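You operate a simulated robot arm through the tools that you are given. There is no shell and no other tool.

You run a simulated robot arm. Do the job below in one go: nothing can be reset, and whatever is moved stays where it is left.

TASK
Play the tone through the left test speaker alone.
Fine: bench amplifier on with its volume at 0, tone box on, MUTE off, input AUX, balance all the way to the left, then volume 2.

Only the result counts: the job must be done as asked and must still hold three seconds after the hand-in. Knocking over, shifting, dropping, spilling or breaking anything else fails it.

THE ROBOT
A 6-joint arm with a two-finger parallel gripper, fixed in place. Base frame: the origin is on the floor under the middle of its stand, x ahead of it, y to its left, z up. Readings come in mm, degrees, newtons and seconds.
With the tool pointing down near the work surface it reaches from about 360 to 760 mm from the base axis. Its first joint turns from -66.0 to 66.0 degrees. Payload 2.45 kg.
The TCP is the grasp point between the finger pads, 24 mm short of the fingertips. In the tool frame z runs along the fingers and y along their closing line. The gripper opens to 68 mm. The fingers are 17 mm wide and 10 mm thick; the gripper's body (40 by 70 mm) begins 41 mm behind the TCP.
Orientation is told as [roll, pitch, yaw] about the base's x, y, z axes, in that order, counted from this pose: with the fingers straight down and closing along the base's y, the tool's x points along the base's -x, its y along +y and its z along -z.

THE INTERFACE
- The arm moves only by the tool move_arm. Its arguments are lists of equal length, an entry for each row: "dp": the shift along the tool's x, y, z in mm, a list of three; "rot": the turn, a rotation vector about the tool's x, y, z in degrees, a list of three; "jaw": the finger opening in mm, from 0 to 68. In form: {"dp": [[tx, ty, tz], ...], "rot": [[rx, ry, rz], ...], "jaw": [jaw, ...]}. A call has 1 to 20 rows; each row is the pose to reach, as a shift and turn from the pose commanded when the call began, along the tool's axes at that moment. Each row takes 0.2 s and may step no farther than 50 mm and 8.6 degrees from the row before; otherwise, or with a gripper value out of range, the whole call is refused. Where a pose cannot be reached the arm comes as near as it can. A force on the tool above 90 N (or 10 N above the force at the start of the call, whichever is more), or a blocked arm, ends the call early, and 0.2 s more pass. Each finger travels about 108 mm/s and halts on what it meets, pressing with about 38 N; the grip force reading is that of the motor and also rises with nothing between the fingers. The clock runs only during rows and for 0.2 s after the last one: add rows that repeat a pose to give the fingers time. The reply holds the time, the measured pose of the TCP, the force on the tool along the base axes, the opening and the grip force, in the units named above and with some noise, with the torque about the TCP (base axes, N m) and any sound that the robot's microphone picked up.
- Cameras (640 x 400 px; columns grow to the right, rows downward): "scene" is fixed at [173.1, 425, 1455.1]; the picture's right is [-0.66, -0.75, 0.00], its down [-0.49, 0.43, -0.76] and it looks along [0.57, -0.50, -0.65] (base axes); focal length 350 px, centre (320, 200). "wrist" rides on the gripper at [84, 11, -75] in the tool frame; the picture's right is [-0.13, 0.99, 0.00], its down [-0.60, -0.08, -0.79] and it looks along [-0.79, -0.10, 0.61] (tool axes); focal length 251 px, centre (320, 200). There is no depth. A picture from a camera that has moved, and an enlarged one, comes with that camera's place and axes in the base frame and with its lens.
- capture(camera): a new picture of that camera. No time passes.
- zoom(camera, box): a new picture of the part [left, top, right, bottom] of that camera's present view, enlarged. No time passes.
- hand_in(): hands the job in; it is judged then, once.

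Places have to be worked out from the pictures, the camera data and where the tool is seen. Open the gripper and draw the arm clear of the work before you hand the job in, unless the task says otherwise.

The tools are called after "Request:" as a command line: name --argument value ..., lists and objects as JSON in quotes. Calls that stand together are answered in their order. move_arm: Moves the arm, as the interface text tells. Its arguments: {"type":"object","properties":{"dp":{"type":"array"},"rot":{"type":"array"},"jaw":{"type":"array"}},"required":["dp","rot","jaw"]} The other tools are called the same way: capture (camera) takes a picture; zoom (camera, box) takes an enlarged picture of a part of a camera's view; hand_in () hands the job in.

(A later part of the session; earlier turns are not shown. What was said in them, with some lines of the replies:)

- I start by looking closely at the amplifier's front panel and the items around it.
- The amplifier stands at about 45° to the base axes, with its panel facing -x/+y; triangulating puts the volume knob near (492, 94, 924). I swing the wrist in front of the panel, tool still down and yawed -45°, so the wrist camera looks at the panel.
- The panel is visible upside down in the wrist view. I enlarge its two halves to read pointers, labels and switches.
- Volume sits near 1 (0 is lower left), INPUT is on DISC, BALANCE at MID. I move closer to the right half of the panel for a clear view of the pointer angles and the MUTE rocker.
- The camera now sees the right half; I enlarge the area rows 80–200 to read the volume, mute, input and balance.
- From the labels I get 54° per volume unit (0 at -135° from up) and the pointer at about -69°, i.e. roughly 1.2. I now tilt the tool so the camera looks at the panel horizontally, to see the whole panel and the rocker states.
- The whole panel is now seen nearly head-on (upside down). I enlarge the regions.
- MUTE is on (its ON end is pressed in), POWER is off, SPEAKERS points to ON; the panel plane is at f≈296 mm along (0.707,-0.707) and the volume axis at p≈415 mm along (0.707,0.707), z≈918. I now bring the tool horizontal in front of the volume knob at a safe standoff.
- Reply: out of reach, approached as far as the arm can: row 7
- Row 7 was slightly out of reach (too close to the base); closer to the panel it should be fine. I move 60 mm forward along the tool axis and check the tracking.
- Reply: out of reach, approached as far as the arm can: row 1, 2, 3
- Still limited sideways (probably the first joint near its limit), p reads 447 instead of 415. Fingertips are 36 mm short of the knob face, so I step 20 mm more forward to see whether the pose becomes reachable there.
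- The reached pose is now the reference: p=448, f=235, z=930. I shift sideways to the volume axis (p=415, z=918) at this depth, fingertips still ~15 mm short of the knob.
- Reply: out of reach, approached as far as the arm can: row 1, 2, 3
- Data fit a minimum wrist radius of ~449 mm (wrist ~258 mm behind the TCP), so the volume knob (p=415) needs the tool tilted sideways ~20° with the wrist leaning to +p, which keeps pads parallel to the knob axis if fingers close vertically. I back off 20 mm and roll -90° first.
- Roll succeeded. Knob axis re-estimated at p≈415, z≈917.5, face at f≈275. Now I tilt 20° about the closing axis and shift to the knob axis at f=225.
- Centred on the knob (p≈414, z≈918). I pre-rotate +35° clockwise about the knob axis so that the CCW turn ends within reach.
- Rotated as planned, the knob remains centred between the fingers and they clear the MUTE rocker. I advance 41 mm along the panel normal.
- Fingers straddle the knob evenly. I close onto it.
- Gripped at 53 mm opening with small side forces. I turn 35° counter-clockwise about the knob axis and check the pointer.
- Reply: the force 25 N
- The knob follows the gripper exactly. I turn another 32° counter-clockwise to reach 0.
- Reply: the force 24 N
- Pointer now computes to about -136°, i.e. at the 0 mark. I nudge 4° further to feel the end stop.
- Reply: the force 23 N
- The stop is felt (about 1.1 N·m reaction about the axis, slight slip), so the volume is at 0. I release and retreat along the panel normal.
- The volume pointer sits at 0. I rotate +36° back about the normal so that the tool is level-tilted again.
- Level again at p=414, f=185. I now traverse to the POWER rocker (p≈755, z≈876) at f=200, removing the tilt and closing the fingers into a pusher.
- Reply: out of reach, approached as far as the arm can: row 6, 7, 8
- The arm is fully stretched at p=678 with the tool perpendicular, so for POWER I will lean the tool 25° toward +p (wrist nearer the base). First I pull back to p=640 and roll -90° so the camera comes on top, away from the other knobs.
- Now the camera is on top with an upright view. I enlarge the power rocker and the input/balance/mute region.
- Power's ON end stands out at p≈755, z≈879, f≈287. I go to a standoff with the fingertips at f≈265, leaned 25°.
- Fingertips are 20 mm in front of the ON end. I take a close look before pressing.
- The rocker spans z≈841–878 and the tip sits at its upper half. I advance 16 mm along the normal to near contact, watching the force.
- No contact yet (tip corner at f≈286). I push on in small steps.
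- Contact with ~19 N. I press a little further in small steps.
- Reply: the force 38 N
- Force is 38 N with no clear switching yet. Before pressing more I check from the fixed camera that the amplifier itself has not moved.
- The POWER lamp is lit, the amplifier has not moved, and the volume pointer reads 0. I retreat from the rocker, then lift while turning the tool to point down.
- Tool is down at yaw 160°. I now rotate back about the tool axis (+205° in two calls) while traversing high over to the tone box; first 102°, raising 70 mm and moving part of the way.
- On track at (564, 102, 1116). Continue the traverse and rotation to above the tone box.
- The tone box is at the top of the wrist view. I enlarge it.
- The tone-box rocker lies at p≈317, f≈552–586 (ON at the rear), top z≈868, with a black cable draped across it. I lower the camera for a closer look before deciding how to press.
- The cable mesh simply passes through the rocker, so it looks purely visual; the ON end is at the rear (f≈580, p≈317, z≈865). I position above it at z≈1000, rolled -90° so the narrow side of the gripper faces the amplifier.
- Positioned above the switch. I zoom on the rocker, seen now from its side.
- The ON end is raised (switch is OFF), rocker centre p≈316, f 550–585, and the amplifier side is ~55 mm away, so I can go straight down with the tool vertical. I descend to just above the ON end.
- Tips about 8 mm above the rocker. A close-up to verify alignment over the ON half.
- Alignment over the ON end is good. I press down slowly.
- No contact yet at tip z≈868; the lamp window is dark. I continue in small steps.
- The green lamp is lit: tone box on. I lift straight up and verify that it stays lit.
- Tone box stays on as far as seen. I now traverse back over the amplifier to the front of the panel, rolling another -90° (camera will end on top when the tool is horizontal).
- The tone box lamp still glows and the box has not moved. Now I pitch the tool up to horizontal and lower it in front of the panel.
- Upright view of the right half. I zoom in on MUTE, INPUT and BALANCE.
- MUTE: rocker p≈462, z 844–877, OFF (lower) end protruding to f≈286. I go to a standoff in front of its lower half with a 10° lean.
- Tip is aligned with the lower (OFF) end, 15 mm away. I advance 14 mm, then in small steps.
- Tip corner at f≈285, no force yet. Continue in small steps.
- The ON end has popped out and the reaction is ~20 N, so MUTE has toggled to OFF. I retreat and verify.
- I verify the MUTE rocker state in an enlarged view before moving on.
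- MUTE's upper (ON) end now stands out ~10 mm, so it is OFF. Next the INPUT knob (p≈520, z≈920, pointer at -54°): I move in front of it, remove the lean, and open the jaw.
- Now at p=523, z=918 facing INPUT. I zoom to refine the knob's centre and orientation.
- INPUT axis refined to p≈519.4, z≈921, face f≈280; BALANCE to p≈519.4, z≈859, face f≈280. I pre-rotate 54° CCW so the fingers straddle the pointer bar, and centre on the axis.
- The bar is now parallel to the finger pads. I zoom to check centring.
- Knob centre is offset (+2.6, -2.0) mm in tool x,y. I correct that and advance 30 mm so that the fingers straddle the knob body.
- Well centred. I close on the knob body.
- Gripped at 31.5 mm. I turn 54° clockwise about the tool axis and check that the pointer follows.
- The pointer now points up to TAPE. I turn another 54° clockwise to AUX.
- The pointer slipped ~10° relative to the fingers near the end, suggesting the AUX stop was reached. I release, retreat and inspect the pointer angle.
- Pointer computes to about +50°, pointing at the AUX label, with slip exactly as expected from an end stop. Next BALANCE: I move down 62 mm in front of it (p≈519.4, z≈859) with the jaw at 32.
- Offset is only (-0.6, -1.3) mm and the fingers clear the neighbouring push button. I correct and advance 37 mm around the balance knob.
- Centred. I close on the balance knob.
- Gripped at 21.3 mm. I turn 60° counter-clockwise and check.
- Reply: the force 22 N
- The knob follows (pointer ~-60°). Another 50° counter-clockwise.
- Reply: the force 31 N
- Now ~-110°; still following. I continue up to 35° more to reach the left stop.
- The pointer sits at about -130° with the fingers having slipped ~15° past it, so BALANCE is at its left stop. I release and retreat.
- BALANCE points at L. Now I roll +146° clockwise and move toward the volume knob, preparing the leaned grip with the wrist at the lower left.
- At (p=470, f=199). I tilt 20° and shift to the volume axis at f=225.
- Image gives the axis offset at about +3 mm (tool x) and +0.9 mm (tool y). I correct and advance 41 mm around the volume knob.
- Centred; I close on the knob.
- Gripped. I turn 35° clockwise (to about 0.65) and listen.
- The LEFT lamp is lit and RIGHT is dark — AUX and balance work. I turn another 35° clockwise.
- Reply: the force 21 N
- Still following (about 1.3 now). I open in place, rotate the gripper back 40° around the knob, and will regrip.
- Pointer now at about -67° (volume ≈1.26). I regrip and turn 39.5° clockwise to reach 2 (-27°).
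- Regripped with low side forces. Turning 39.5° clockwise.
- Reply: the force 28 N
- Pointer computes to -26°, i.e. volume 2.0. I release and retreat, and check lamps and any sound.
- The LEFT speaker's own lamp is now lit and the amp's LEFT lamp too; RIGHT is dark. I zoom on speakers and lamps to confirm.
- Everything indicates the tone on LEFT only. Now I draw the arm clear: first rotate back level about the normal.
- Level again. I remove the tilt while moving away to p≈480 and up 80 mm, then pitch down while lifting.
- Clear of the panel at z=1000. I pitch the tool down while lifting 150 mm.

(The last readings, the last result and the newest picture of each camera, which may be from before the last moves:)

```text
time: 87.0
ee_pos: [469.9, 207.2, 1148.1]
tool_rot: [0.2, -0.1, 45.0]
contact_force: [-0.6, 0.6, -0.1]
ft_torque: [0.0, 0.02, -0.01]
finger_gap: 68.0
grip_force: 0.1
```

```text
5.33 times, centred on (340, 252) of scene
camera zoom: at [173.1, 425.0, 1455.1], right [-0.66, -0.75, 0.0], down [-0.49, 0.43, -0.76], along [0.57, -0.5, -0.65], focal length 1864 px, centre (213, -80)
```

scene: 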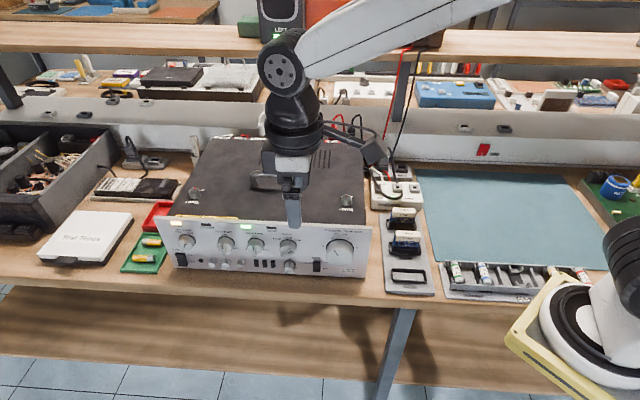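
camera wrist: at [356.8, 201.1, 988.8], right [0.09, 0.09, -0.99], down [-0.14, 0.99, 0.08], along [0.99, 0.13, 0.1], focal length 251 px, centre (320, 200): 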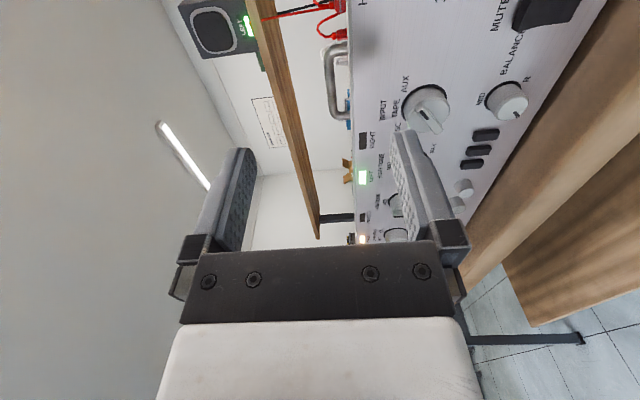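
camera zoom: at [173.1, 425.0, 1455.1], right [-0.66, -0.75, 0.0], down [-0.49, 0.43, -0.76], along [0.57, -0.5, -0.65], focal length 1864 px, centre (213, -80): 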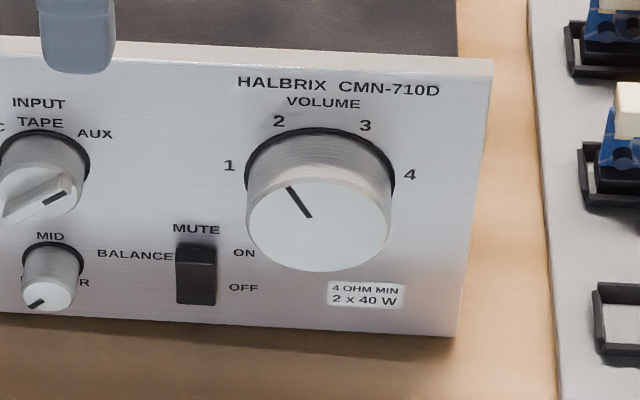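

Scene view gives the volume pointer at -27° (exactly 2), INPUT toward AUX, BALANCE lower left at L. I raise the arm a bit more and do a last check of lamps and the tone box.

Request:
move_arm --dp '[[0, 0, -20], [0, 0, -40], [0, 0, -40]]' --rot '[[0, 0, 0], [0, 0, 0], [0, 0, 0]]' --jaw '[68, 68, 68]'

Request:
zoom --camera "scene" --box '[150, 190, 390, 290]'

Request:
zoom --camera "scene" --box '[350, 150, 450, 220]'

Request:
zoom --camera "scene" --box '[240, 0, 460, 70]'

```text
time: 87.8
ee_pos: [470.7, 205.5, 1188.4]
tool_rot: [0.1, 0.0, 45.1]
contact_force: [1.1, 0.3, 0.3]
ft_torque: [0.02, -0.01, 0.02]
finger_gap: 68.0
grip_force: 0.0
```

```text
2.67 times, centred on (270, 240) of scene
camera zoom: at [173.1, 425.0, 1455.1], right [-0.66, -0.75, 0.0], down [-0.49, 0.43, -0.76], along [0.57, -0.5, -0.65], focal length 932 px, centre (453, 93)
```

zoom: 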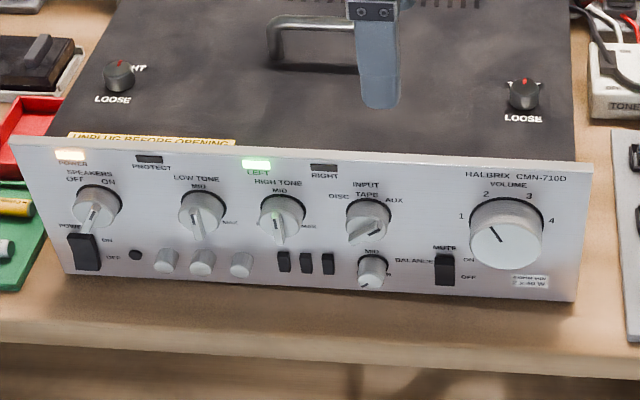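

```text
5.71 times, centred on (400, 185) of scene
camera zoom: at [173.1, 425.0, 1455.1], right [-0.66, -0.75, 0.0], down [-0.49, 0.43, -0.76], along [0.57, -0.5, -0.65], focal length 1997 px, centre (-137, 286)
```

zoom: 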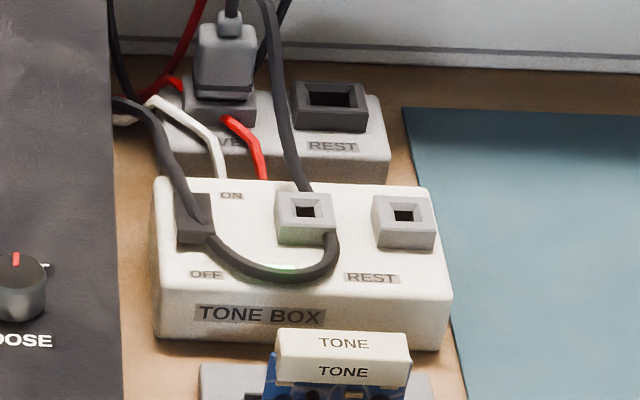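

```text
2.91 times, centred on (350, 35) of scene
camera zoom: at [173.1, 425.0, 1455.1], right [-0.66, -0.75, 0.0], down [-0.49, 0.43, -0.76], along [0.57, -0.5, -0.65], focal length 1017 px, centre (233, 680)
```

zoom: 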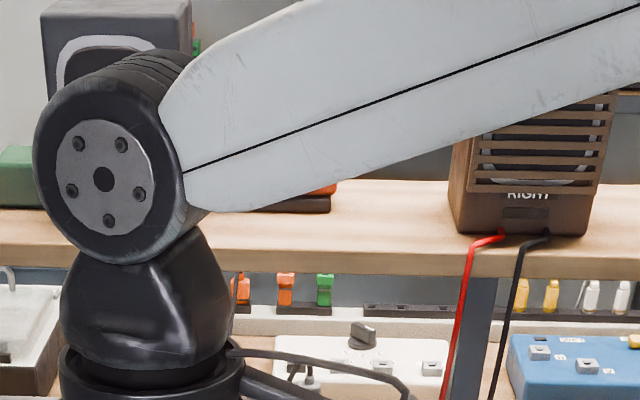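

All checks agree. POWER is lit, the amp's LEFT lamp is lit with RIGHT dark, and the tone box lamp is glowing. MUTE is off, INPUT is on AUX, BALANCE is at the left stop and volume is at 2. The gripper is open, the arm is clear and nothing else has moved, so I hand in.

Request:
hand_in

```text
The job is handed in.
```

The tone is now playing through the left test speaker alone, and the job is handed in. The amplifier's LEFT lamp and the left speaker's own lamp were lit. Both RIGHT lamps stayed dark. The microphone readout never reported any sound, so the lamps are the only evidence that the tone is playing.

| Control | Final state |
|---|---|
| Power | On. I turned the volume from about 1.2 down to its 0 stop first |
| Tone box | On, green lamp lit |
| MUTE | Off |
| Input | AUX (was on DISC) |
| Balance | At the left stop |
| Volume | 2 (pointer measured within about 3° of the mark) |

The amplifier and tone box stayed where they were, and I saw nothing else disturbed. The gripper is open and the arm is raised clear of the work.
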